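You operate a simulated robot arm through the tools that you are given. There is no shell and no other tool.

You run a simulated robot arm. Do the job below in one go: nothing can be reset, and whatever is moved stays where it is left.

Task
Test earth cups A and B, tighten the screw that reads over 100 mohm, and test it again.
Fine: hands off while it tests; the retest reads under 100 mohm; the probe ends in its holder.
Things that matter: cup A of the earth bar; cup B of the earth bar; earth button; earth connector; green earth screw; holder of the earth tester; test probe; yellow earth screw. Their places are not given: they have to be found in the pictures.

It is judged by the outcome, as a careful person would: the job done as asked, and still so three seconds after it is handed in. It fails if anything else is knocked over, pushed out of place, dropped, spilled or broken.

Robot
A 7-joint arm with a two-finger parallel gripper, fixed in place. Base frame: the origin is at the foot of the arm, x ahead of it, y to its left, z up. Units: cm, rad, N and s.
With the tool pointing down near the work surface it reaches from about 42 to 90 cm from the base axis. Its first joint turns from -2.496 to 2.496 rad. Payload 3 kg.
Tool frame: the origin (TCP) lies between the finger pads and is the grasp point; the fingertips stand 3 cm ahead of it; z points along the fingers, y is the line along which they close. The gripper opens to 9.4 cm. The fingers are 2.8 cm wide and 1 cm thick; the gripper's body (5 by 9.6 cm) begins 5.5 cm behind the TCP.
Orientation is told as [roll, pitch, yaw] about the base's x, y, z axes, in that order, counted from this pose: with the fingers straight down and closing along the base's y, the tool's x points along the base's -x, its y along +y and its z along -z.

Tools
- The arm moves only by the tool send_rows. Its argument "series" is a list of rows, each an object (a shift or turn left out is 0, a gripper value left out holds the last) with "offset": the shift along the tool's x, y, z in units of 25 mm (1.0 is 25 mm), a list of three; "dr": the turn, a rotation vector about the tool's x, y, z in units of 4 degrees (1.0 is 4 degrees), a list of three; "fingers": the closure, from 0 (fully open) to 1 (shut). In form: [{"offset": [x, y, z], "dr": [ax, ay, az], "fingers": fingers}, ...]. A call has 1 to 20 rows; each row shifts and turns the commanded pose from where the row before left it, along the tool's axes as they then stand. A call with a number of a shift or a turn outside -1 to 1 is refused whole. Rows are played at 5 a second. More than 5 cm and 0.15 rad between two rows, or a gripper value outside its range, and nothing of the call is played. Where a pose cannot be reached the arm comes as near as it can. A force on the tool above 40 N (or 10 N above the force at the start of the call, whichever is more), or a blocked arm, ends the call early, and 0.2 s more pass. The fingers move at their own pace (about 7.2 cm/s each) and stop on an object; they squeeze with about 31 N. The grip force told is the motor's: it shows also when the fingers shut on nothing. Time passes only in rows, and 0.2 s behind the last, so rows that do not move let the fingers close. The reply holds the time, the measured pose of the TCP, the force on the tool along the base axes, the opening and the grip force, in the units named above and with some noise, with the torque about the TCP (base axes, N m) and any sound that the robot's microphone picked up.
- Cameras (640 x 400 px; columns grow to the right, rows downward): "scene" is fixed at [5.28, -65.24, 158.91]; the picture's right is [0.94, -0.34, 0.00], its down [-0.15, -0.40, -0.91] and it looks along [0.31, 0.85, -0.42] (base axes); focal length 314 px, centre (320, 200). "wrist" rides on the gripper at [7.6, 1.4, -10.2] in the tool frame; the picture's right is [-0.18, 0.98, 0.00], its down [-0.75, -0.14, -0.64] and it looks along [-0.63, -0.12, 0.77] (tool axes); focal length 243 px, centre (320, 200).
- grab_frame(camera): a new picture of that camera. No time passes.
- pixel_to_xyz(camera, pixels): for up to 12 pixels [column, row] of the newest picture of that camera ("zoom" is the newest enlarged one), the place [x, y, z] in the base frame of the surface seen there, good to about 0.2 cm. No time passes.
- close_up(camera, box): a new picture of the part [left, top, right, bottom] of that camera's present view, enlarged. No time passes.
- sign_off(): hands the job in; it is judged then, once.

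Unless the task says otherwise, let go and move clear before handing in.

The tools are called after "Call:" as a command line: name --argument value ..., lists and objects as JSON in quotes. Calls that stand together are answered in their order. send_rows: Moves the arm, as the interface text tells. Its arguments: {"type":"object","properties":{"series":{"type":"array"}},"required":["series"]} The other tools are called the same way: grab_frame (camera) takes a picture; pixel_to_xyz (camera, pixels) gives the place of the surface under pixels of a picture; close_up (camera, box) takes an enlarged picture of a part of a camera's view; sign_off () hands the job in.

At the start:

```text
t: 0.0
ee_pos: [38.12, 32.95, 118.11]
tcp_rot: [0.001, 0.001, -0.001]
contact_force: [0.5, 0.7, -0.9]
moment: [0.01, 0.01, 0.01]
opening: 9.38
finger_force: 0.1
```

scene: 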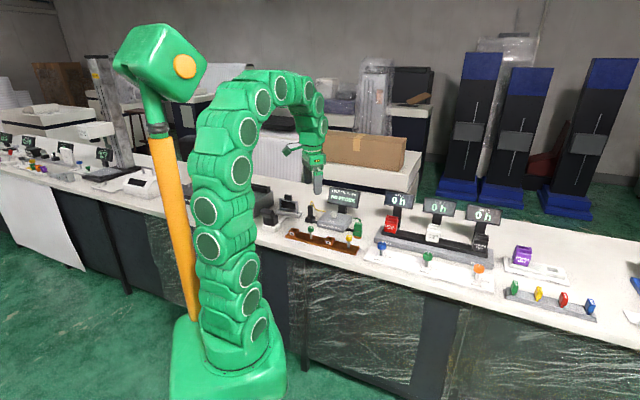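
wrist: 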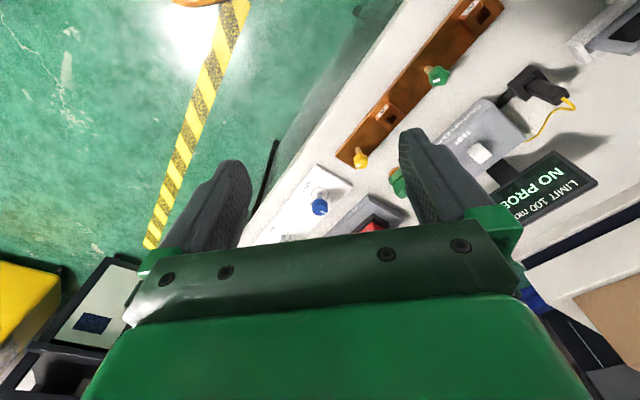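

The scene shows a copper bar around (322,240) with green and yellow knobs, and a tester with a display around (343,200). I'll enlarge these parts first.

Call:
close_up --camera "scene" --box '[250, 170, 390, 260]'

Call:
close_up --camera "wrist" --box '[320, 0, 640, 200]'

```text
4.44 times, centred on (320, 215) of scene
```

zoom: 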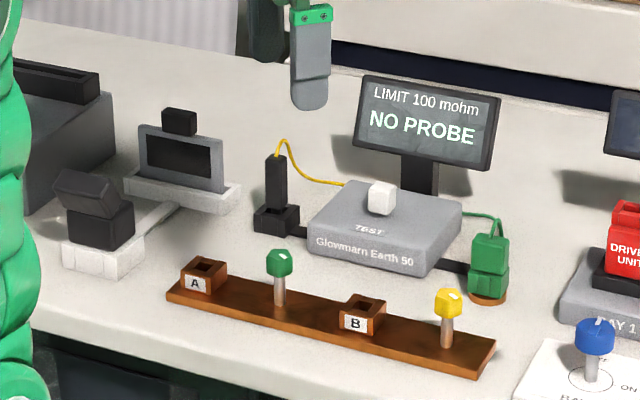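

```text
2.00 times, centred on (480, 100) of wrist
```

zoom: 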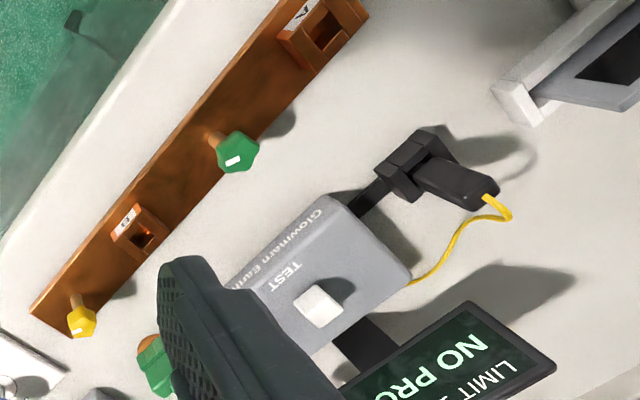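

The probe (black, yellow cable) stands in a holder left of the tester; cups A, B and green and yellow screws are on the bar. I'll measure places from the wrist close-up.

Call:
pixel_to_xyz --camera "zoom" --pixels '[[325, 35], [300, 40], [345, 5], [237, 152], [140, 238], [130, 215], [82, 322], [320, 305], [430, 160], [390, 170], [455, 180], [490, 195]]'

Call:
close_up --camera "scene" --box '[280, 190, 370, 260]'

```text
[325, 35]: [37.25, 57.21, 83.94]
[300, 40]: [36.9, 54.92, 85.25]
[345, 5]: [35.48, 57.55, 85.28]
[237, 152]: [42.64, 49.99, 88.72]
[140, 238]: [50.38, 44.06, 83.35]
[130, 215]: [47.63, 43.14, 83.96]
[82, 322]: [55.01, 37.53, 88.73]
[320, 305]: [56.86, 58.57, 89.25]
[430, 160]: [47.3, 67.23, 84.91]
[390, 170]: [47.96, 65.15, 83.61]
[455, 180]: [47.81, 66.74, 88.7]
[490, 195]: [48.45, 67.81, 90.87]
```

```text
5.71 times, centred on (325, 225) of scene
```

zoom: 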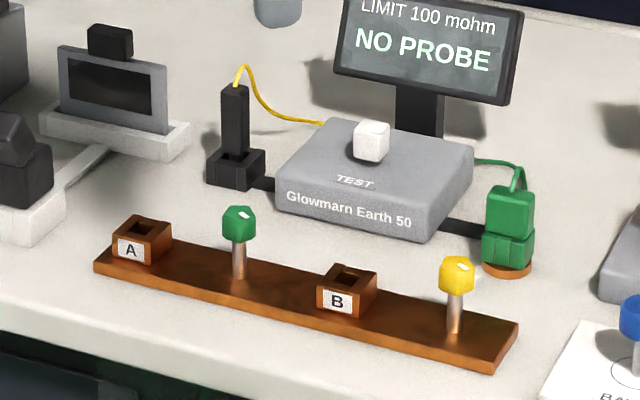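

The green connector seats near (510,228) beside the tester. I'll measure more points in this enlarged scene.

Call:
pixel_to_xyz --camera "zoom" --pixels '[[235, 95], [235, 130], [215, 175], [262, 155], [370, 128], [240, 212], [238, 265], [458, 265], [455, 320], [510, 195], [508, 240], [510, 272]]'

Call:
pixel_to_xyz --camera "zoom" --pixels '[[140, 218], [115, 222], [165, 240], [150, 228], [347, 268], [322, 275], [375, 268], [345, 282], [100, 262], [495, 368], [515, 322], [300, 230]]'

```text
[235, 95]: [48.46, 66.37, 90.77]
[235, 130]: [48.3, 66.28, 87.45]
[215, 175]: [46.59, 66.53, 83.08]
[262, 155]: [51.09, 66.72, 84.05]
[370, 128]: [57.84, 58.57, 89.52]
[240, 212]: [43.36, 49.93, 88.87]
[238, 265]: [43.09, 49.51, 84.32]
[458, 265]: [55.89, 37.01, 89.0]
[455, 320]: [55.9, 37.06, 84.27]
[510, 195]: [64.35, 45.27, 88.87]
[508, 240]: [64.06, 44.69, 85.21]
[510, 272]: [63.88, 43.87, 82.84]
```

```text
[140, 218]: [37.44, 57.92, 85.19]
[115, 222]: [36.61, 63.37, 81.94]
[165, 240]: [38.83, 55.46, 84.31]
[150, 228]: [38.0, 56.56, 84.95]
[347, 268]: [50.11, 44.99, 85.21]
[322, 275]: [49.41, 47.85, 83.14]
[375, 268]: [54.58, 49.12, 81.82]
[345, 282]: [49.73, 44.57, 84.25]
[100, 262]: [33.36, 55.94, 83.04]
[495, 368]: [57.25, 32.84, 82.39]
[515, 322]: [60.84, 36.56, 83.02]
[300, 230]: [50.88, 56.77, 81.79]
```

Bench top is at about z=81.8, bar top 83, cup rims 85.2, probe top about 91. I'll measure the edges of the tester and bar to get their yaw before moving.

Call:
pixel_to_xyz --camera "zoom" --pixels '[[280, 180], [425, 215], [470, 150], [325, 125], [350, 190], [215, 155], [258, 185], [228, 140], [490, 235], [530, 240], [500, 270], [105, 250]]'

Call:
pixel_to_xyz --camera "zoom" --pixels '[[112, 245], [495, 358], [519, 325], [260, 90], [222, 88], [247, 92], [222, 120], [245, 120], [488, 190], [532, 190], [525, 165], [150, 200]]'

```text
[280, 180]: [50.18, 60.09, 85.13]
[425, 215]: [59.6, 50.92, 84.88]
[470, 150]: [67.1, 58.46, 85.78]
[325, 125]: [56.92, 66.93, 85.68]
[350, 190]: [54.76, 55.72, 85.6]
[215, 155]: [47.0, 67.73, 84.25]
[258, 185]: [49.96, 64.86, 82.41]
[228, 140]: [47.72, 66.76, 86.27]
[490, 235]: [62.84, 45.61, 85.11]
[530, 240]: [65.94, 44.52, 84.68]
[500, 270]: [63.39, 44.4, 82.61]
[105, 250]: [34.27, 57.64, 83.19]
```

```text
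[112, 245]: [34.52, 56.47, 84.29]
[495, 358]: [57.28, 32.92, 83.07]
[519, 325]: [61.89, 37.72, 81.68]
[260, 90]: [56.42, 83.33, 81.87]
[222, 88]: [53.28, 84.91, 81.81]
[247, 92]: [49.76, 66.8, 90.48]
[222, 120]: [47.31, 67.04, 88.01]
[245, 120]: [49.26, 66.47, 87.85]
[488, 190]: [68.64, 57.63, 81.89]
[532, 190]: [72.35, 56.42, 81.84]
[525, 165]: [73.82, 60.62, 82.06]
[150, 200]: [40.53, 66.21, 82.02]
```

Tester and bar edges run at about -45° (front edge (50.2,60.1)→(59.6,50.9)), tester top z≈85.7. I'll yaw the tool by +45° and look at the state.

Call:
send_rows --series '[{"dr": [0, 0, -1]}, {"dr": [0, 0, -1]}, {"dr": [0, 0, -1]}, {"dr": [0, 0, -1]}, {"dr": [0, 0, -1]}, {"dr": [0, 0, -1]}, {"dr": [0, 0, -1]}, {"dr": [0, 0, -1]}, {"dr": [0, 0, -1]}, {"dr": [0, 0, -1]}, {"dr": [0, 0, -1]}, {"dr": [0, 0, -0.25]}, {}]'

```text
t: 2.8
ee_pos: [38.01, 32.93, 117.94]
tcp_rot: [0.0, 0.0, 0.787]
contact_force: [0.9, -0.3, 0.9]
moment: [0.01, 0.0, -0.04]
opening: 9.39
finger_force: 0.0
```

The yaw is now 0.787 rad as commanded. Next I move over the bar at height 106 and look with the wrist camera.

Call:
send_rows --series '[{"offset": [-0.849, 0.533, 0.533]}, {"offset": [-0.849, 0.533, 0.533]}, {"offset": [-0.849, 0.533, 0.533]}, {"offset": [-0.849, 0.533, 0.533]}, {"offset": [-0.849, 0.533, 0.533]}, {"offset": [-0.849, 0.533, 0.533]}, {"offset": [-0.849, 0.533, 0.533]}, {"offset": [-0.849, 0.533, 0.533]}, {"offset": [-0.849, 0.533, 0.533]}, {}]'

Call:
grab_frame --camera "wrist"

```text
t: 5.0
ee_pos: [43.2, 54.96, 106.08]
tcp_rot: [0.0, 0.0, 0.785]
contact_force: [-0.3, -0.2, 0.1]
moment: [-0.01, -0.01, -0.03]
opening: 9.43
finger_force: 0.0
```

```text
taken
```

wrist: 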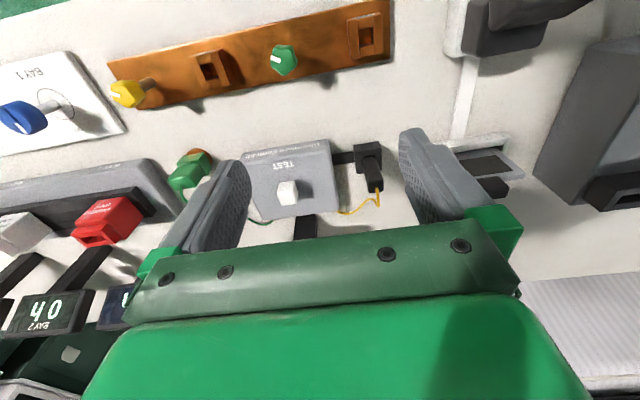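

The wrist view shows the whole bar (top), the tester and the probe at (370,165). I'll enlarge the probe/holder and bar for detail.

Call:
close_up --camera "wrist" --box '[240, 120, 400, 220]'

Call:
close_up --camera "wrist" --box '[240, 0, 400, 100]'

Call:
close_up --camera "wrist" --box '[100, 20, 260, 120]'

Call:
close_up --camera "scene" --box '[345, 210, 385, 245]'

```text
4.00 times, centred on (320, 170) of wrist
```

zoom: 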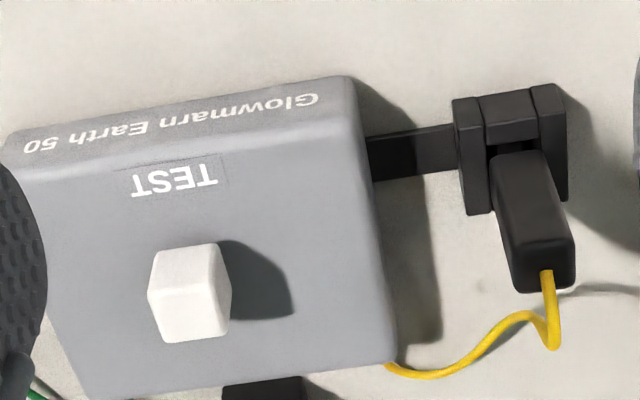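

```text
4.00 times, centred on (320, 50) of wrist
```

zoom: 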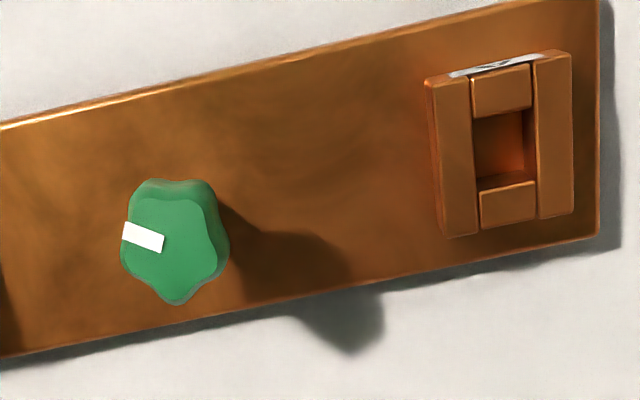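

```text
4.00 times, centred on (180, 70) of wrist
```

zoom: 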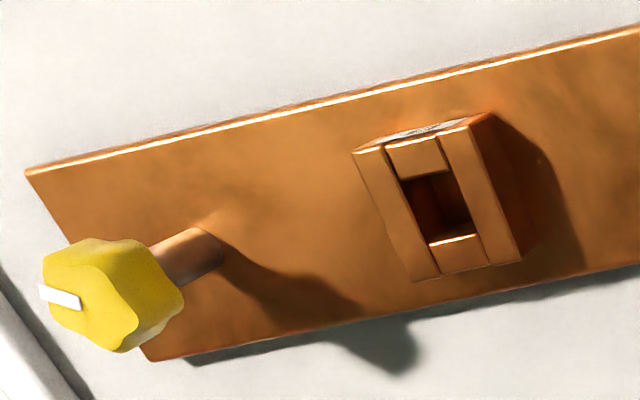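

```text
11.43 times, centred on (365, 228) of scene
```

zoom: 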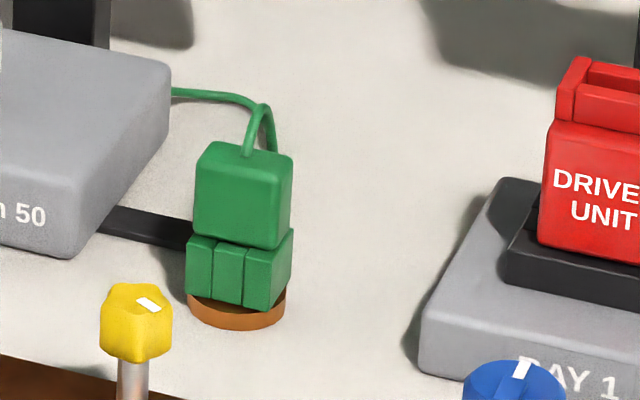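

The holder is a slotted cup with the probe standing in it; the bar cups have the same kind of slot. I'll measure probe, cups, button and screw heads precisely in a wrist view.

Call:
close_up --camera "wrist" --box '[240, 120, 400, 220]'

Call:
pixel_to_xyz --camera "zoom" --pixels '[[515, 245], [572, 235], [545, 285], [518, 282], [574, 270], [495, 160], [545, 155], [512, 110], [475, 200], [560, 190], [458, 110], [555, 95]]'

Call:
pixel_to_xyz --camera "zoom" --pixels '[[160, 255], [218, 245], [190, 290], [160, 335], [225, 330], [188, 265], [350, 85], [395, 350], [10, 140], [520, 200], [535, 150], [500, 145]]'

```text
4.00 times, centred on (320, 170) of wrist
```

zoom: 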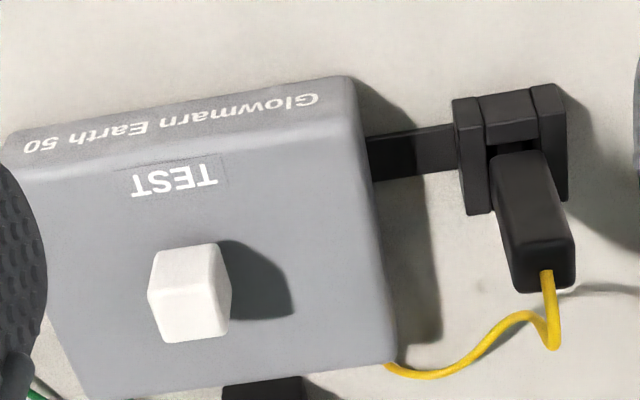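

```text
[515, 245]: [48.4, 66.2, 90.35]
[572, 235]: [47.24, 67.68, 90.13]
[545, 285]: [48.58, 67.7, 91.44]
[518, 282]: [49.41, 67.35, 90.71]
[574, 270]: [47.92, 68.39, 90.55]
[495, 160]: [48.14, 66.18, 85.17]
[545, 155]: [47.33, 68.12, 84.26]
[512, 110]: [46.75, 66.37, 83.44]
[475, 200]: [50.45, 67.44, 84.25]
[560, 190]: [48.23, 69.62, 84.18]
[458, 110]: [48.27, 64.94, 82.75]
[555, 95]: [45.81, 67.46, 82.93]
```

```text
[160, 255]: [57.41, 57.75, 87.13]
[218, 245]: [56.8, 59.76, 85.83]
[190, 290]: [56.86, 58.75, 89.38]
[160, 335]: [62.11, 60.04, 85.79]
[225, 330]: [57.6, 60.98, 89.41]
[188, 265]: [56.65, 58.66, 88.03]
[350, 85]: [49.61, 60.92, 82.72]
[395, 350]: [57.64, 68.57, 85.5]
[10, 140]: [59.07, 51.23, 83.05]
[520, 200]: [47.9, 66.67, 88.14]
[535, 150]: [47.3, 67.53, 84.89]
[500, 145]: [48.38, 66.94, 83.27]
```

Holder rim is about z=84.25, probe about 1.7 cm square centred near (48.3,67.3), top ~90.7. Now I measure cup A's rim and the screw in an enlarged view.

Call:
close_up --camera "wrist" --box '[336, 5, 400, 45]'

Call:
close_up --camera "wrist" --box '[336, 5, 400, 65]'

```text
10.00 times, centred on (368, 25) of wrist
```

zoom: 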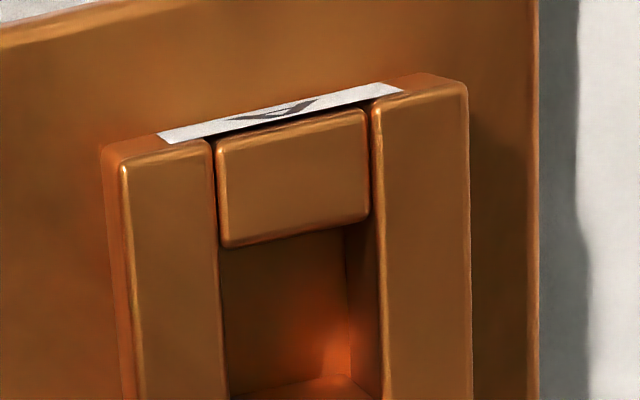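

```text
6.67 times, centred on (368, 35) of wrist
```

zoom: 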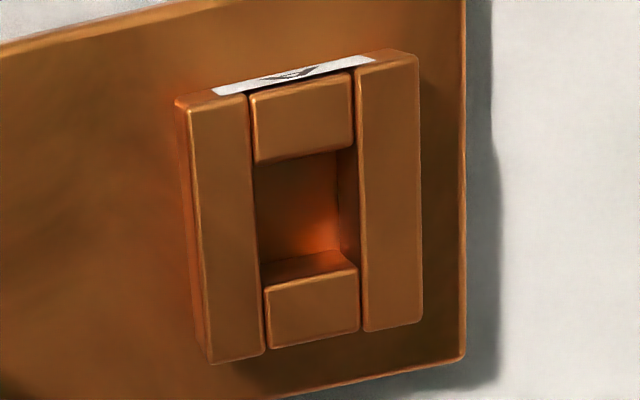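

In this zoom cup A's rim corners are at (192,110), (412,62), (212,360), (420,322) and the opening runs from column 255 to 357. Measuring those.

Call:
pixel_to_xyz --camera "zoom" --pixels '[[197, 113], [412, 65], [214, 358], [417, 320], [248, 170], [362, 150], [262, 280], [362, 262], [257, 158], [350, 148], [268, 290], [354, 272]]'

Call:
close_up --camera "wrist" --box '[180, 35, 244, 95]'

```text
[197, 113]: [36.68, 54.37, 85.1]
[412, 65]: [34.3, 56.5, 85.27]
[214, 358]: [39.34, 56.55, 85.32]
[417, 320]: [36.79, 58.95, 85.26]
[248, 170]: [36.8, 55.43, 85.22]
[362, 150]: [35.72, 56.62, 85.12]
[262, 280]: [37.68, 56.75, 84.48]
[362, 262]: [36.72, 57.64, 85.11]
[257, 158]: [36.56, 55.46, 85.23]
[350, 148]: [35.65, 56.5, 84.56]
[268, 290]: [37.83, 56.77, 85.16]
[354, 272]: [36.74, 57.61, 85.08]
```

```text
6.67 times, centred on (212, 65) of wrist
```

zoom: 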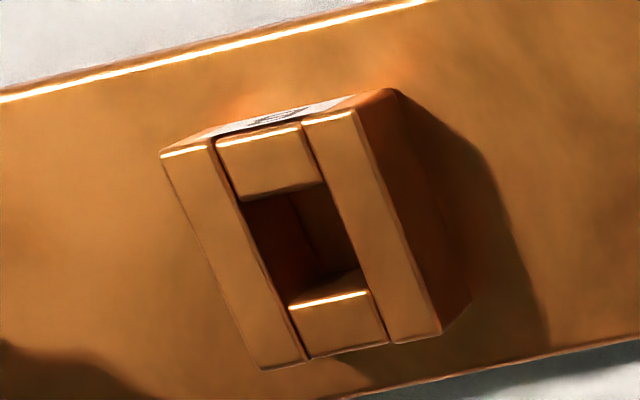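

Cup A centre comes out at about (36.75,56.6), rim z 85.2. Now cup B with the same method.

Call:
pixel_to_xyz --camera "zoom" --pixels '[[166, 158], [354, 115], [264, 366], [440, 330], [236, 205], [328, 180], [286, 300], [372, 282], [210, 270], [380, 220], [270, 150], [335, 325]]'

Call:
close_up --camera "wrist" --box '[264, 35, 312, 80]'

```text
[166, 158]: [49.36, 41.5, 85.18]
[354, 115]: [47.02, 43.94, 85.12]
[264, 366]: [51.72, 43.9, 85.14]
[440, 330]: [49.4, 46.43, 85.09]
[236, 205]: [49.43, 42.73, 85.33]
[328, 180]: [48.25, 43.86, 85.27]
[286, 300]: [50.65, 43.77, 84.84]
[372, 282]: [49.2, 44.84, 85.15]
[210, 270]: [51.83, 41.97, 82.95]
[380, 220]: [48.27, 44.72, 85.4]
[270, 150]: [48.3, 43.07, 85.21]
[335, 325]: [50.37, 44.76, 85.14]
```

```text
8.89 times, centred on (288, 58) of wrist
```

zoom: 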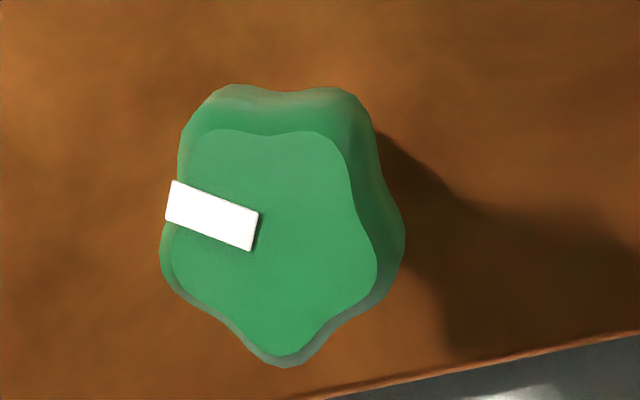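

A to B direction is -45.1°, so yaw 45° fits. Measuring the green knob head now, then the yellow one and button.

Call:
pixel_to_xyz --camera "zoom" --pixels '[[280, 240], [210, 140], [335, 145], [370, 270], [285, 350], [180, 270], [230, 215], [170, 210], [255, 235]]'

Call:
close_up --camera "wrist" --box '[104, 70, 152, 115]'

Call:
pixel_to_xyz --camera "zoom" --pixels '[[180, 200], [120, 160], [250, 200], [200, 290], [150, 230]]'

Call:
close_up --camera "wrist" --box '[264, 170, 312, 215]'

```text
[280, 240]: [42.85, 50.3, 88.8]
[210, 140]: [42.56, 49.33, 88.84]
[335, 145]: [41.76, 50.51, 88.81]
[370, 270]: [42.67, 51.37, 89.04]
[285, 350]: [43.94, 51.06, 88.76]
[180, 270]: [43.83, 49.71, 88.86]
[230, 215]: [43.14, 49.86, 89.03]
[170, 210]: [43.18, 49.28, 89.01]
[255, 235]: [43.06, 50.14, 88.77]
```

```text
8.89 times, centred on (128, 92) of wrist
```

zoom: 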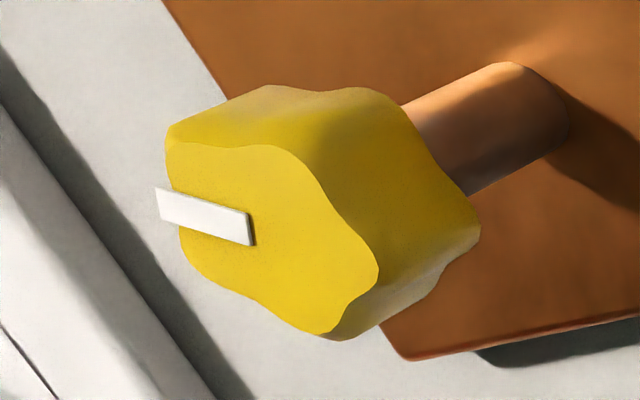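

```text
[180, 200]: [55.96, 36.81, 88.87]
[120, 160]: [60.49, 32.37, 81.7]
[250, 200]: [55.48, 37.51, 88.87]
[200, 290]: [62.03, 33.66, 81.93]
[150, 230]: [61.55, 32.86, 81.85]
```

```text
8.89 times, centred on (288, 192) of wrist
```

zoom: 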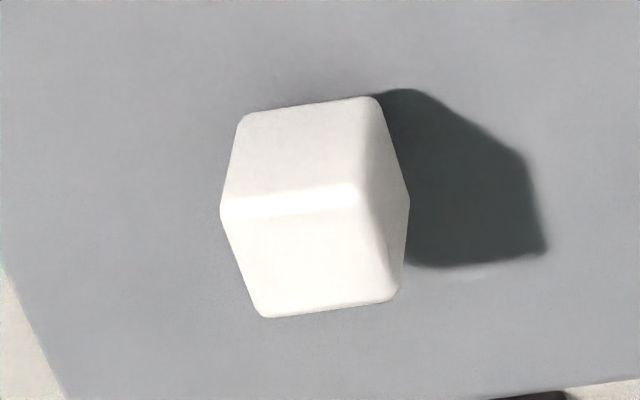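

The button's top face spans about (225,212)-(398,295) in this zoom; measuring it.

Call:
pixel_to_xyz --camera "zoom" --pixels '[[230, 215], [352, 195], [268, 308], [393, 290], [310, 252], [300, 150]]'

Call:
grab_frame --camera "scene"

```text
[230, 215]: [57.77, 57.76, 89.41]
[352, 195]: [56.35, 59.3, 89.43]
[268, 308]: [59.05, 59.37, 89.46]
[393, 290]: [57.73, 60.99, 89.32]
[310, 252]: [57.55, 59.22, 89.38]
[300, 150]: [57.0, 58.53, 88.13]
```

```text
taken
```

scene: 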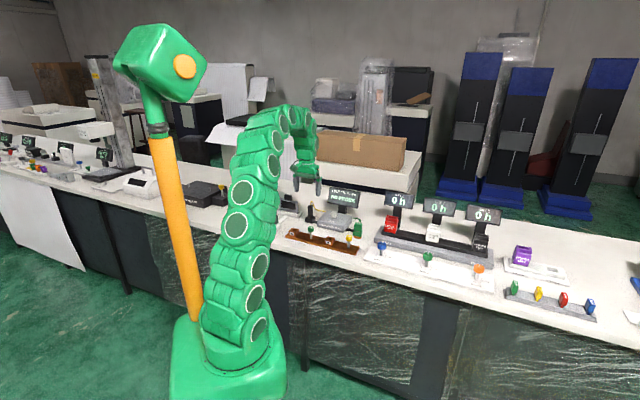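

Button top centre is (57.7,59.4,89.4). Now I move above the probe with the fingers part-closed and look again.

Call:
send_rows --series '[{"offset": [-0.986, 0.41, 0.5], "fingers": 0.4}, {"offset": [-0.986, 0.41, 0.5]}, {"offset": [-0.986, 0.41, 0.6]}, {"offset": [-0.986, 0.41, 0.6]}, {"offset": [-0.986, 0.41, 0.6]}, {}]'

Call:
grab_frame --camera "wrist"

Call:
close_up --camera "wrist" --box '[260, 60, 380, 140]'

```text
t: 6.4
ee_pos: [48.37, 67.26, 98.86]
tcp_rot: [0.0, 0.0, 0.786]
contact_force: [-0.1, -0.5, -0.5]
moment: [-0.01, -0.01, 0.03]
opening: 5.66
finger_force: 0.1
```

```text
taken
```

wrist: 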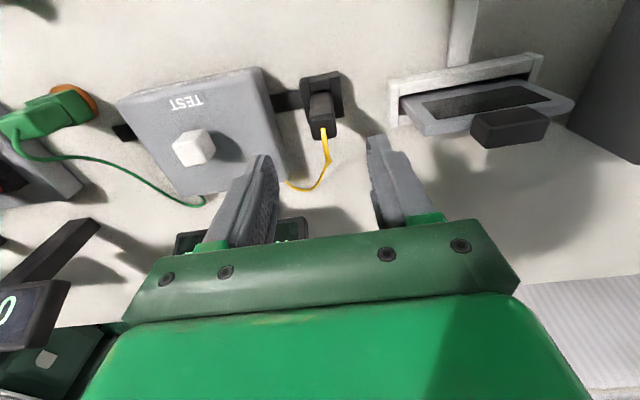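

```text
5.00 times, centred on (320, 100) of wrist
```

zoom: 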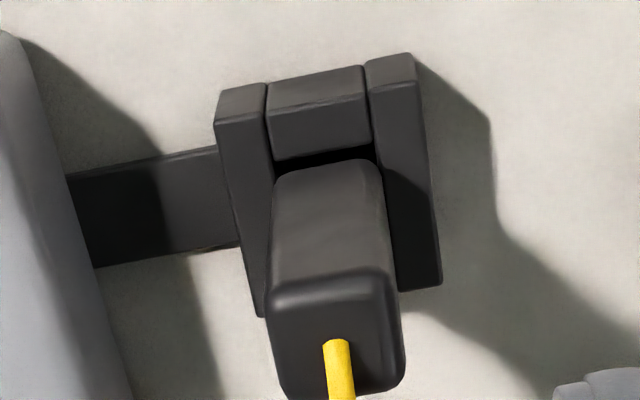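

The tool is right above the probe, whose top face is around (335,335) in this zoom. I'll measure the top and the rim for centring.

Call:
pixel_to_xyz --camera "zoom" --pixels '[[275, 310], [385, 295], [292, 382], [395, 370], [320, 330], [218, 120], [410, 82], [262, 308], [436, 278], [285, 180], [370, 170], [330, 230]]'

```text
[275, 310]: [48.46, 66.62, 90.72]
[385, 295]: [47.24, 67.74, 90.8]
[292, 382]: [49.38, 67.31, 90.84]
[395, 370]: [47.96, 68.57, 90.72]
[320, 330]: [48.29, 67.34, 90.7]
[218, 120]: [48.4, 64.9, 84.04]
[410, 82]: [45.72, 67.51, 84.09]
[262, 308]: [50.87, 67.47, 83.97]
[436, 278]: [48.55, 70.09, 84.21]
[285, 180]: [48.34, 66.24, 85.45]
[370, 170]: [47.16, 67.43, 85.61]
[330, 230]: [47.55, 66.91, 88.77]
```

Probe centre is about (48.3,67.5), so I shift slightly and go down to grasp height (TCP z≈88.6), not closing yet.

Call:
send_rows --series '[{"offset": [-0.056, 0.084, 0.684]}, {"offset": [0, 0, 0.684]}, {"offset": [0, 0, 0.684]}, {"offset": [0, 0, 0.684]}, {"offset": [0, 0, 0.684]}, {"offset": [0, 0, 0.684]}, {}]'

Call:
grab_frame --camera "wrist"

Call:
close_up --camera "scene" --box '[270, 160, 390, 250]'

```text
t: 8.0
ee_pos: [48.24, 67.57, 88.72]
tcp_rot: [0.0, -0.002, 0.786]
contact_force: [-0.1, -0.3, 0.3]
moment: [0.02, -0.01, 0.0]
opening: 5.66
finger_force: 0.0
```

```text
taken
```

wrist: 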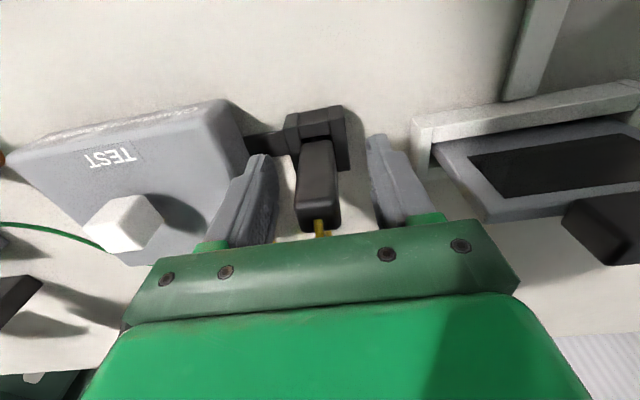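

```text
4.44 times, centred on (330, 205) of scene
```

zoom: 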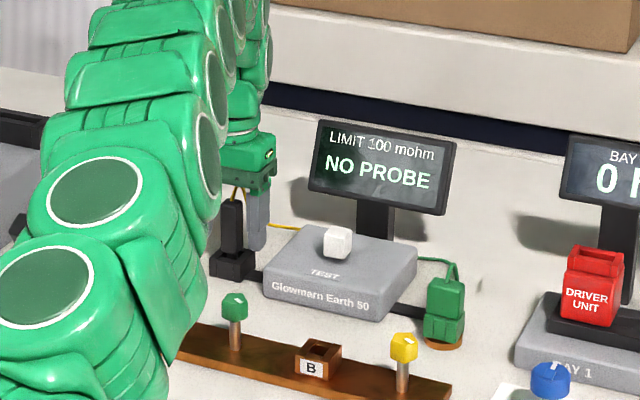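

The probe is centred between the fingers (columns 297–340 between 275 and 372). Closing on it now.

Call:
send_rows --series '[{"fingers": 1}, {}, {}, {}, {}]'

Call:
grab_frame --camera "wrist"

```text
t: 9.2
ee_pos: [48.06, 67.53, 88.67]
tcp_rot: [0.001, 0.0, 0.785]
contact_force: [-0.2, 0.7, -0.1]
moment: [0.01, 0.02, -0.03]
opening: 2.27
finger_force: 30.8
```

```text
taken
```

wrist: 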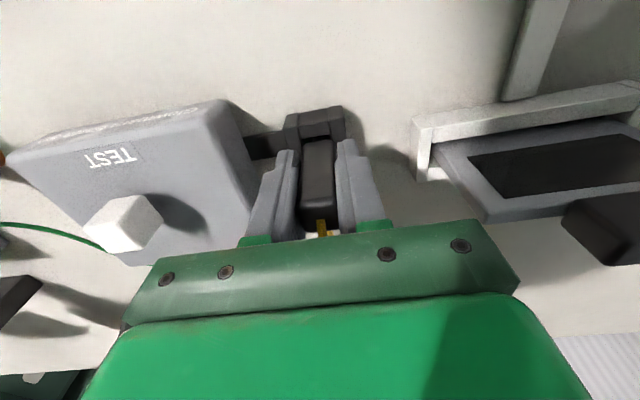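

Grip holds at opening 2.27 with 30.8 N. Lifting the probe straight up by about 8 cm and checking.

Call:
send_rows --series '[{"offset": [0, 0, -0.3]}, {"offset": [0, 0, -0.4]}, {"offset": [0, 0, -0.5]}, {"offset": [0, 0, -0.6]}, {"offset": [0, 0, -0.6]}, {"offset": [0, 0, -0.6]}, {"offset": [0, 0, -0.4]}, {}]'

Call:
grab_frame --camera "wrist"

Call:
close_up --camera "scene" --box '[270, 160, 390, 250]'

```text
t: 11.0
ee_pos: [48.11, 67.51, 97.28]
tcp_rot: [-0.001, 0.002, 0.785]
contact_force: [-0.7, 0.2, -0.7]
moment: [-0.02, 0.01, -0.01]
opening: 2.27
finger_force: 31.2
```

```text
taken
```

wrist: 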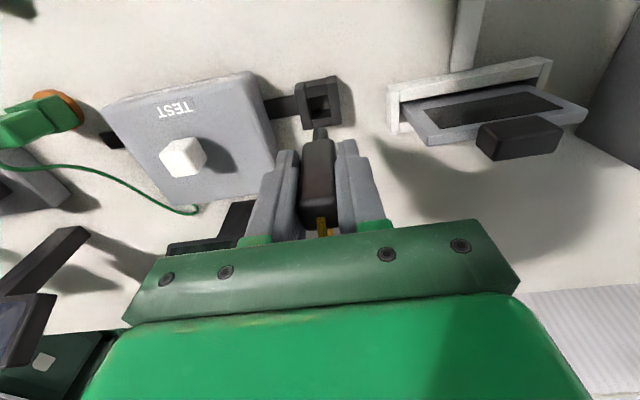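

```text
4.44 times, centred on (330, 205) of scene
```

zoom: 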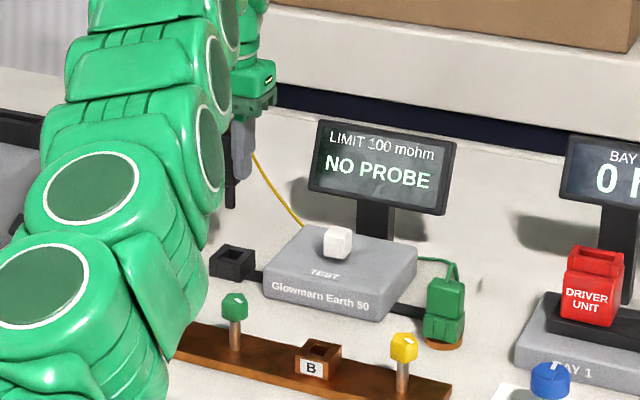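

The probe is out and shows a narrower tip (320,133). I'll enlarge to see the tip and the empty holder slot and measure both.

Call:
close_up --camera "wrist" --box '[280, 60, 360, 240]'

Call:
close_up --camera "wrist" --box '[285, 65, 365, 145]'

```text
2.22 times, centred on (320, 150) of wrist
```

zoom: 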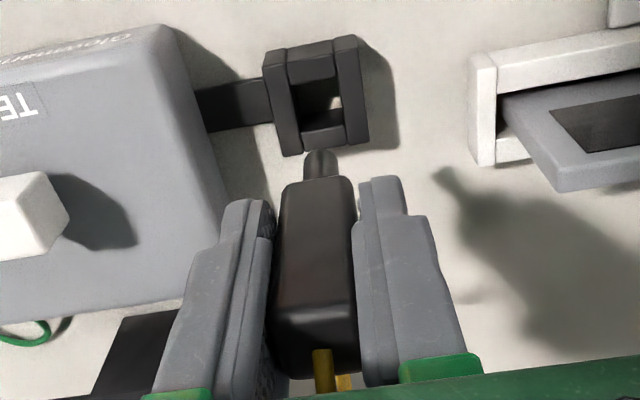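

```text
5.00 times, centred on (325, 105) of wrist
```

zoom: 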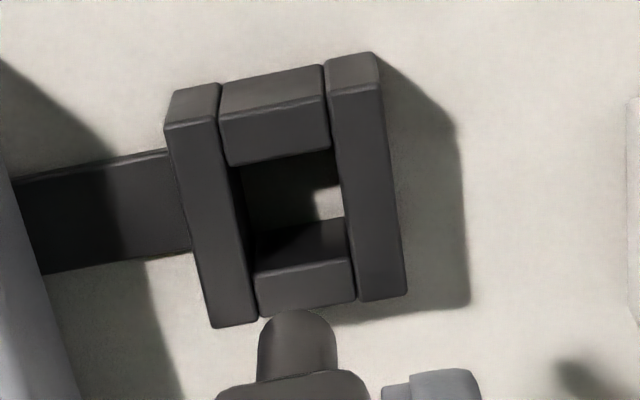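

The tip (~1.1 cm thick) is clearly smaller than the slot. I'll measure the tip and the holder's rim and opening.

Call:
pixel_to_xyz --camera "zoom" --pixels '[[298, 325], [265, 350], [332, 350], [298, 365], [170, 122], [378, 85], [212, 322], [402, 292], [228, 165], [335, 148], [258, 275], [350, 258]]'

```text
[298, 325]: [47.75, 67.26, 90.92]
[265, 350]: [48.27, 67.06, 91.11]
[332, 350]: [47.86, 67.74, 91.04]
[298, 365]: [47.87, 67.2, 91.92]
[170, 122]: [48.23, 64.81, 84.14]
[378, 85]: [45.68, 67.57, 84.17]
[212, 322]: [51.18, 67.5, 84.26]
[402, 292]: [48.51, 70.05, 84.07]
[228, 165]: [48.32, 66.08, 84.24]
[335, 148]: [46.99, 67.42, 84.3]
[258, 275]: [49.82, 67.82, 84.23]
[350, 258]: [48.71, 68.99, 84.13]
```

Tip axis is aligned with the TCP (about 0.1 cm outward). I carry the probe inward to above cup A at the same height.

Call:
send_rows --series '[{"offset": [0.6, 0.016, 0]}, {"offset": [0.8, 0.016, 0]}, {"offset": [0.9, 0.016, 0]}, {"offset": [0.9, 0.016, 0]}, {"offset": [0.9, 0.016, 0]}, {"offset": [0.9, 0.016, 0]}, {"offset": [0.8, 0.016, 0]}, {"offset": [0.54, 0.016, 0]}, {}, {}]'

Call:
grab_frame --camera "wrist"

Call:
close_up --camera "wrist" --box '[285, 65, 365, 145]'

```text
t: 13.2
ee_pos: [36.66, 56.45, 97.34]
tcp_rot: [-0.001, 0.0, 0.786]
contact_force: [1.0, 0.3, -0.3]
moment: [0.02, 0.02, 0.02]
opening: 2.25
finger_force: 31.0
```

```text
taken
```

wrist: 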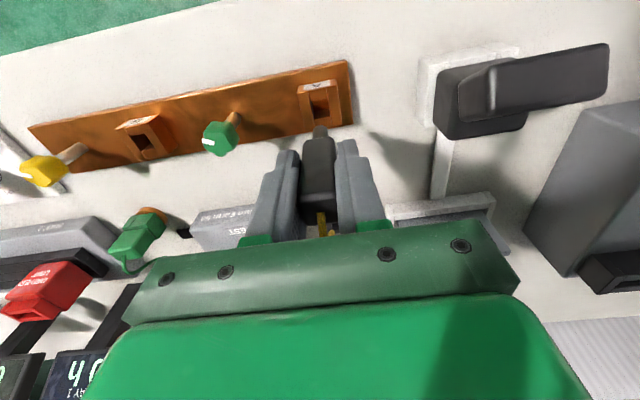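

```text
5.00 times, centred on (325, 105) of wrist
```

zoom: 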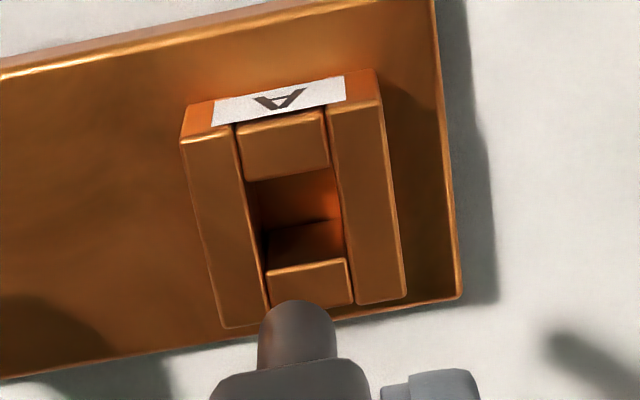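

Now above cup A: rim corners at about (185,140), (378,103), (224,325), (402,296) in the zoom. Measuring for the final alignment.

Call:
pixel_to_xyz --camera "zoom" --pixels '[[188, 143], [376, 106], [226, 322], [400, 293], [242, 180], [335, 165], [270, 272], [348, 258], [298, 325], [265, 350], [332, 350], [298, 345]]'

```text
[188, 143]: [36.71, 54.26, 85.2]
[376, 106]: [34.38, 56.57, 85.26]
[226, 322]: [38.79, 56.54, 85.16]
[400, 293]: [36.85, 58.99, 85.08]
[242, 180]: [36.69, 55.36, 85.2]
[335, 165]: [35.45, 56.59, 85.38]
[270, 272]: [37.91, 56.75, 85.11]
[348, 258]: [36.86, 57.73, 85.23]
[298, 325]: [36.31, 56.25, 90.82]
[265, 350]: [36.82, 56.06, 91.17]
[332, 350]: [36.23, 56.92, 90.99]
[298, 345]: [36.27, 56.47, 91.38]
```

Cup A centre (36.72,56.60) matches the tip axis within about 0.1 cm. Lowering to just above the seated height and checking.

Call:
send_rows --series '[{"offset": [-0.01, 0.02, 0.5]}, {"offset": [0, 0, 0.6]}, {"offset": [0, 0, 0.5]}, {"offset": [0, 0, 0.4]}, {"offset": [0, 0, 0.3]}, {"offset": [0, 0, 0.3]}, {"offset": [0, 0, 0.2]}, {}]'

Call:
close_up --camera "wrist" --box '[260, 80, 380, 240]'

Call:
close_up --camera "scene" --box '[250, 190, 370, 260]'

```text
t: 15.0
ee_pos: [36.77, 56.62, 90.35]
tcp_rot: [0.0, -0.002, 0.786]
contact_force: [1.6, 5.5, 21.6]
moment: [0.6, 0.03, -0.04]
opening: 2.28
finger_force: 30.6
```

```text
2.50 times, centred on (320, 160) of wrist
```

zoom: 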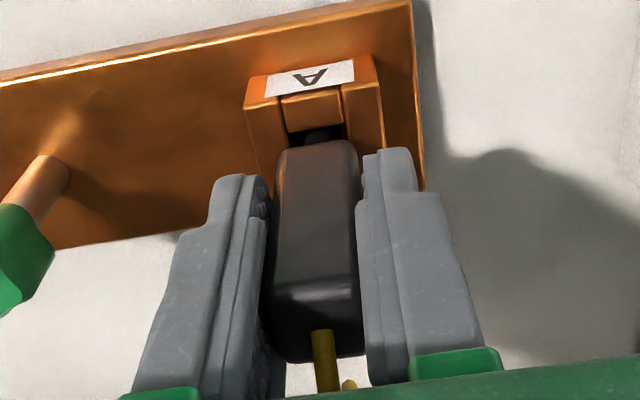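

```text
5.33 times, centred on (310, 225) of scene
```

zoom: 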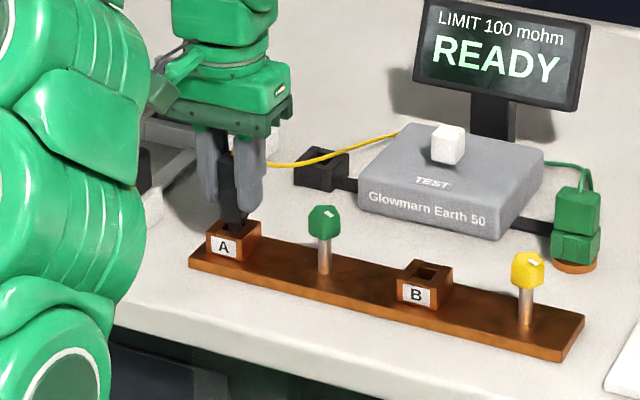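

The display now says READY, and there's 21.6 N upward contact at TCP z=90.35. I'll measure the body's lower edge and rim to see whether it is fully seated.

Call:
close_up --camera "wrist" --box '[290, 95, 350, 155]'

Call:
close_up --camera "scene" --box '[284, 215, 312, 243]'

```text
6.67 times, centred on (320, 125) of wrist
```

zoom: 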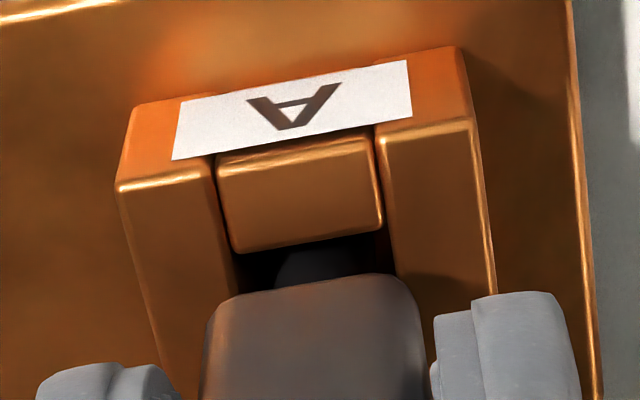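

```text
14.29 times, centred on (298, 229) of scene
```

zoom: 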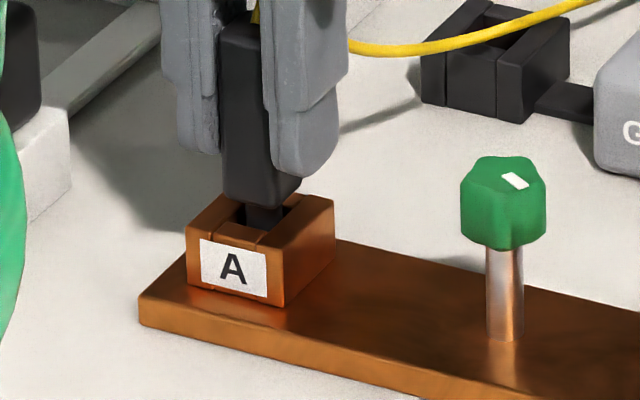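

Call:
pixel_to_xyz --camera "zoom" --pixels '[[250, 195], [235, 205], [262, 215], [230, 225], [280, 240], [320, 205], [250, 60], [235, 30], [285, 185], [400, 320]]'

```text
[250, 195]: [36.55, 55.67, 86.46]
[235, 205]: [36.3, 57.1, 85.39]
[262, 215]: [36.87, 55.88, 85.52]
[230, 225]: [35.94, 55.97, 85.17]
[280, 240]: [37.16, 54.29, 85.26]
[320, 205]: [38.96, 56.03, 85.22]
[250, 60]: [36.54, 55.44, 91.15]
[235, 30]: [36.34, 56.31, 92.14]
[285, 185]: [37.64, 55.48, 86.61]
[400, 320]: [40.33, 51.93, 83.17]
```

The tip is inside the cup with the body about 1.2 cm above the rim; there's a small side force. I'll relieve it by a small shift outward and then try lowering a bit more.

Call:
send_rows --series '[{"offset": [-0.04, 0.02, -0.02]}, {}, {}]'

```text
t: 15.8
ee_pos: [36.77, 56.57, 90.26]
tcp_rot: [-0.001, 0.001, 0.785]
contact_force: [0.0, 0.1, 2.2]
moment: [-0.03, -0.09, -0.02]
opening: 2.27
finger_force: 30.9
```

Force dropped to about 2 N. Lowering in 1 mm steps to feel for the floor.

Call:
send_rows --series '[{"offset": [0, 0, 0.04]}, {"offset": [0, 0, 0.04]}, {}]'

```text
t: 16.6
ee_pos: [36.74, 56.7, 90.26]
tcp_rot: [0.0, 0.0, 0.787]
contact_force: [1.9, -0.6, 11.3]
moment: [-0.24, -0.32, -0.03]
opening: 2.28
finger_force: 31.5
```

Contact at the same height (~90.26), consistent with the tip standing on the cup floor. I ease off and release the probe, then look.

Call:
send_rows --series '[{"offset": [0, 0, -0.04]}, {"fingers": 0.4}, {}, {}, {}]'

Call:
close_up --camera "wrist" --box '[260, 80, 380, 240]'

Call:
close_up --camera "scene" --box '[270, 185, 360, 245]'

```text
t: 17.8
ee_pos: [36.8, 56.67, 90.33]
tcp_rot: [0.0, 0.0, 0.787]
contact_force: [-0.7, 0.2, -0.8]
moment: [0.0, -0.02, -0.01]
opening: 5.64
finger_force: 0.0
```

```text
2.50 times, centred on (320, 160) of wrist
```

zoom: 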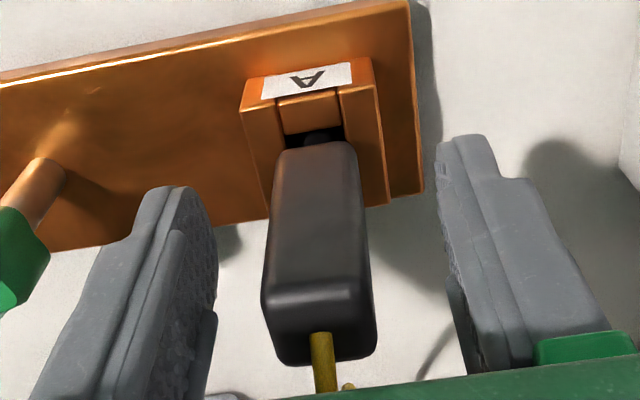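

```text
6.67 times, centred on (315, 215) of scene
```

zoom: 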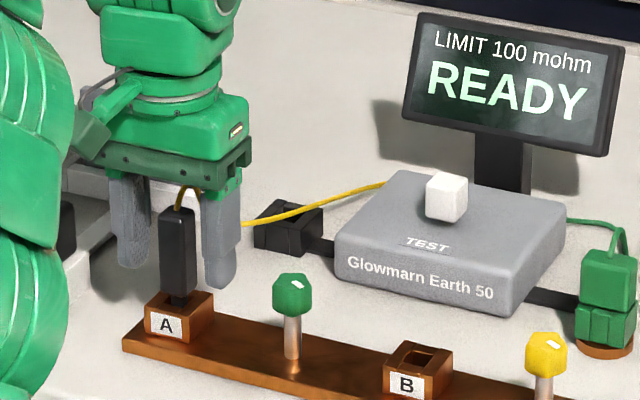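

The probe stands upright in cup A with the display READY. I check where the display panel is to avoid it, then rise.

Call:
pixel_to_xyz --camera "zoom" --pixels '[[410, 100], [420, 20], [610, 150], [615, 55], [500, 160], [500, 130], [185, 215], [175, 210]]'

Call:
send_rows --series '[{"offset": [0, 0, -0.5]}, {"offset": [0, 0, -0.8]}, {"offset": [0, 0, -0.9]}, {"offset": [0, 0, -0.9]}, {"offset": [0, 0, -0.8]}, {}]'

```text
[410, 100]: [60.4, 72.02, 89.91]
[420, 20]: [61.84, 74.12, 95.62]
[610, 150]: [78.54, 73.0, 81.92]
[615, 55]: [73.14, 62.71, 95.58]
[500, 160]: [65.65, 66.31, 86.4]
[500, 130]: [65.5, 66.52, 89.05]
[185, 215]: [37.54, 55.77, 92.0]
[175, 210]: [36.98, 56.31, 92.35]
```

```text
t: 19.2
ee_pos: [36.81, 56.5, 100.18]
tcp_rot: [0.0, 0.003, 0.785]
contact_force: [0.3, -0.4, 0.7]
moment: [0.01, 0.0, -0.02]
opening: 5.64
finger_force: 0.0
```

Display is ~11 cm behind the button, so it's clear. Moving at height 100 to above the button while closing the fingers.

Call:
send_rows --series '[{"offset": [-0.834, -0.644, 0], "fingers": 1}, {"offset": [-0.834, -0.644, 0]}, {"offset": [-0.834, -0.644, 0]}, {"offset": [-0.834, -0.644, 0]}, {"offset": [-0.834, -0.644, 0]}, {"offset": [-0.834, -0.644, 0]}, {"offset": [-0.834, -0.644, 0]}, {"offset": [-0.834, -0.644, 0]}, {}, {}]'

Call:
grab_frame --camera "wrist"

Call:
close_up --camera "scene" --box '[270, 170, 390, 250]'

```text
t: 21.4
ee_pos: [57.72, 59.22, 99.91]
tcp_rot: [0.001, -0.001, 0.784]
contact_force: [-0.2, -0.1, -0.7]
moment: [0.01, 0.01, 0.0]
opening: 0.01
finger_force: 30.9
```

```text
taken
```

wrist: 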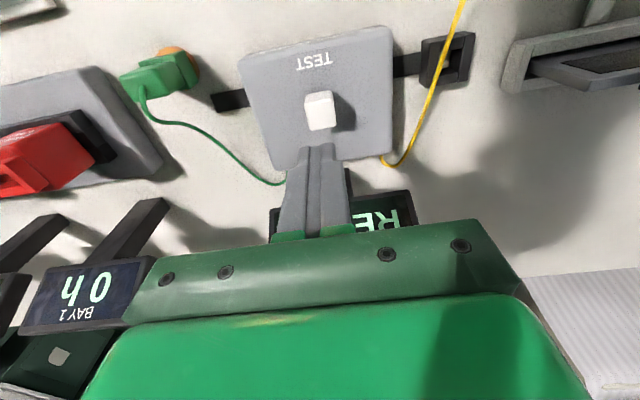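

```text
5.00 times, centred on (330, 210) of scene
```

zoom: 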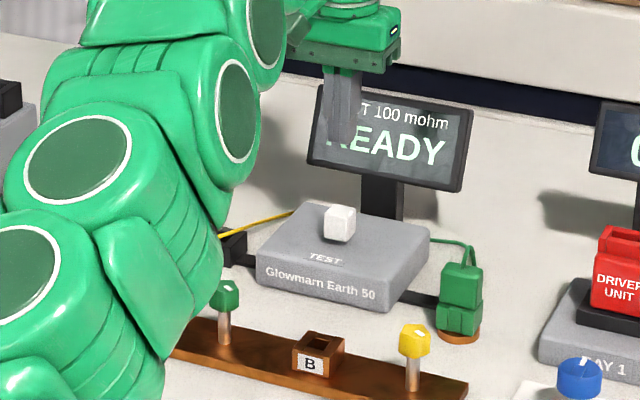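

Closed fingers are directly over the button. Lowering to about 0.5 cm above it.

Call:
send_rows --series '[{"offset": [0, 0.03, 0.6]}, {"offset": [0, 0, 0.7]}, {"offset": [0, 0, 0.6]}, {"offset": [0, 0, 0.5]}, {"offset": [0, 0, 0.4]}, {}]'

Call:
grab_frame --camera "wrist"

```text
t: 22.8
ee_pos: [57.63, 59.14, 93.1]
tcp_rot: [0.0, 0.002, 0.786]
contact_force: [1.5, -0.1, -0.8]
moment: [-0.01, -0.01, 0.0]
opening: 0.01
finger_force: 31.1
```

```text
taken
```

wrist: 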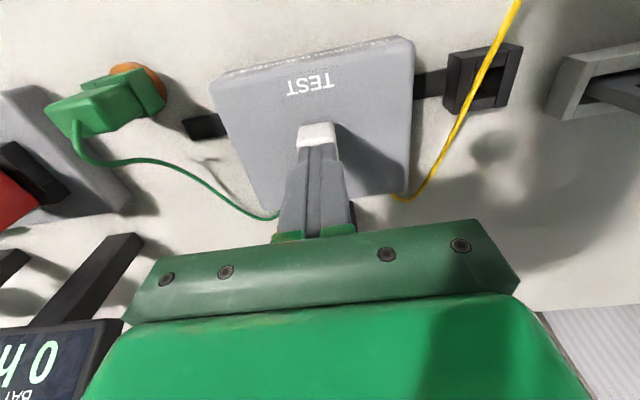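

Fingertips are right over the button. Pressing gently in small steps and then lifting off at once.

Call:
send_rows --series '[{"offset": [0, 0, 0.16]}, {"offset": [0, 0, 0.08]}, {"offset": [0, 0, 0.08]}, {"offset": [0, 0, 0.08]}, {"offset": [0, 0, -0.2]}, {"offset": [0, 0, -0.6]}, {"offset": [0, 0, -0.8]}]'

Call:
close_up --camera "scene" --box '[270, 170, 390, 250]'

```text
t: 24.4
ee_pos: [57.65, 59.33, 96.08]
tcp_rot: [0.0, -0.001, 0.788]
contact_force: [0.0, -0.5, -0.6]
moment: [-0.02, 0.03, -0.01]
opening: 0.01
finger_force: 31.1
heard: click
```

```text
5.00 times, centred on (330, 210) of scene
```

zoom: 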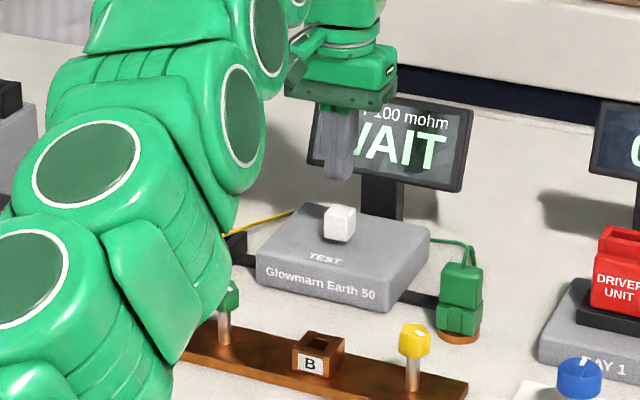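

A click was heard and the display says WAIT: the test of cup A is running. I rise further, hands off, and wait for the reading.

Call:
send_rows --series '[{"offset": [0, 0, -0.8]}, {"offset": [0, 0, -0.8]}, {}, {}, {}, {}, {}]'

Call:
close_up --camera "scene" --box '[270, 170, 390, 250]'

```text
t: 26.0
ee_pos: [57.65, 59.23, 99.94]
tcp_rot: [-0.001, 0.002, 0.785]
contact_force: [-0.2, -0.3, 0.2]
moment: [0.0, 0.01, 0.01]
opening: 0.0
finger_force: 31.2
```

```text
5.00 times, centred on (330, 210) of scene
```

zoom: 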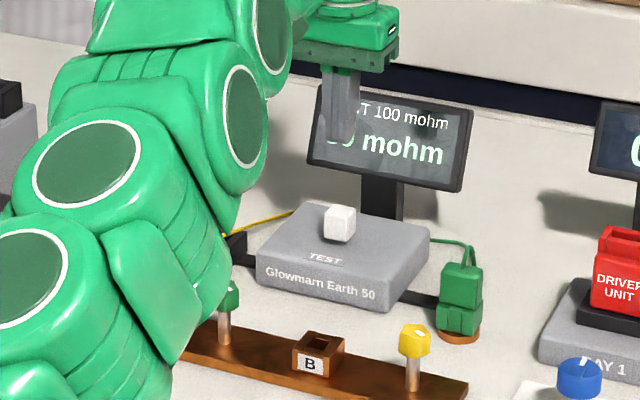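

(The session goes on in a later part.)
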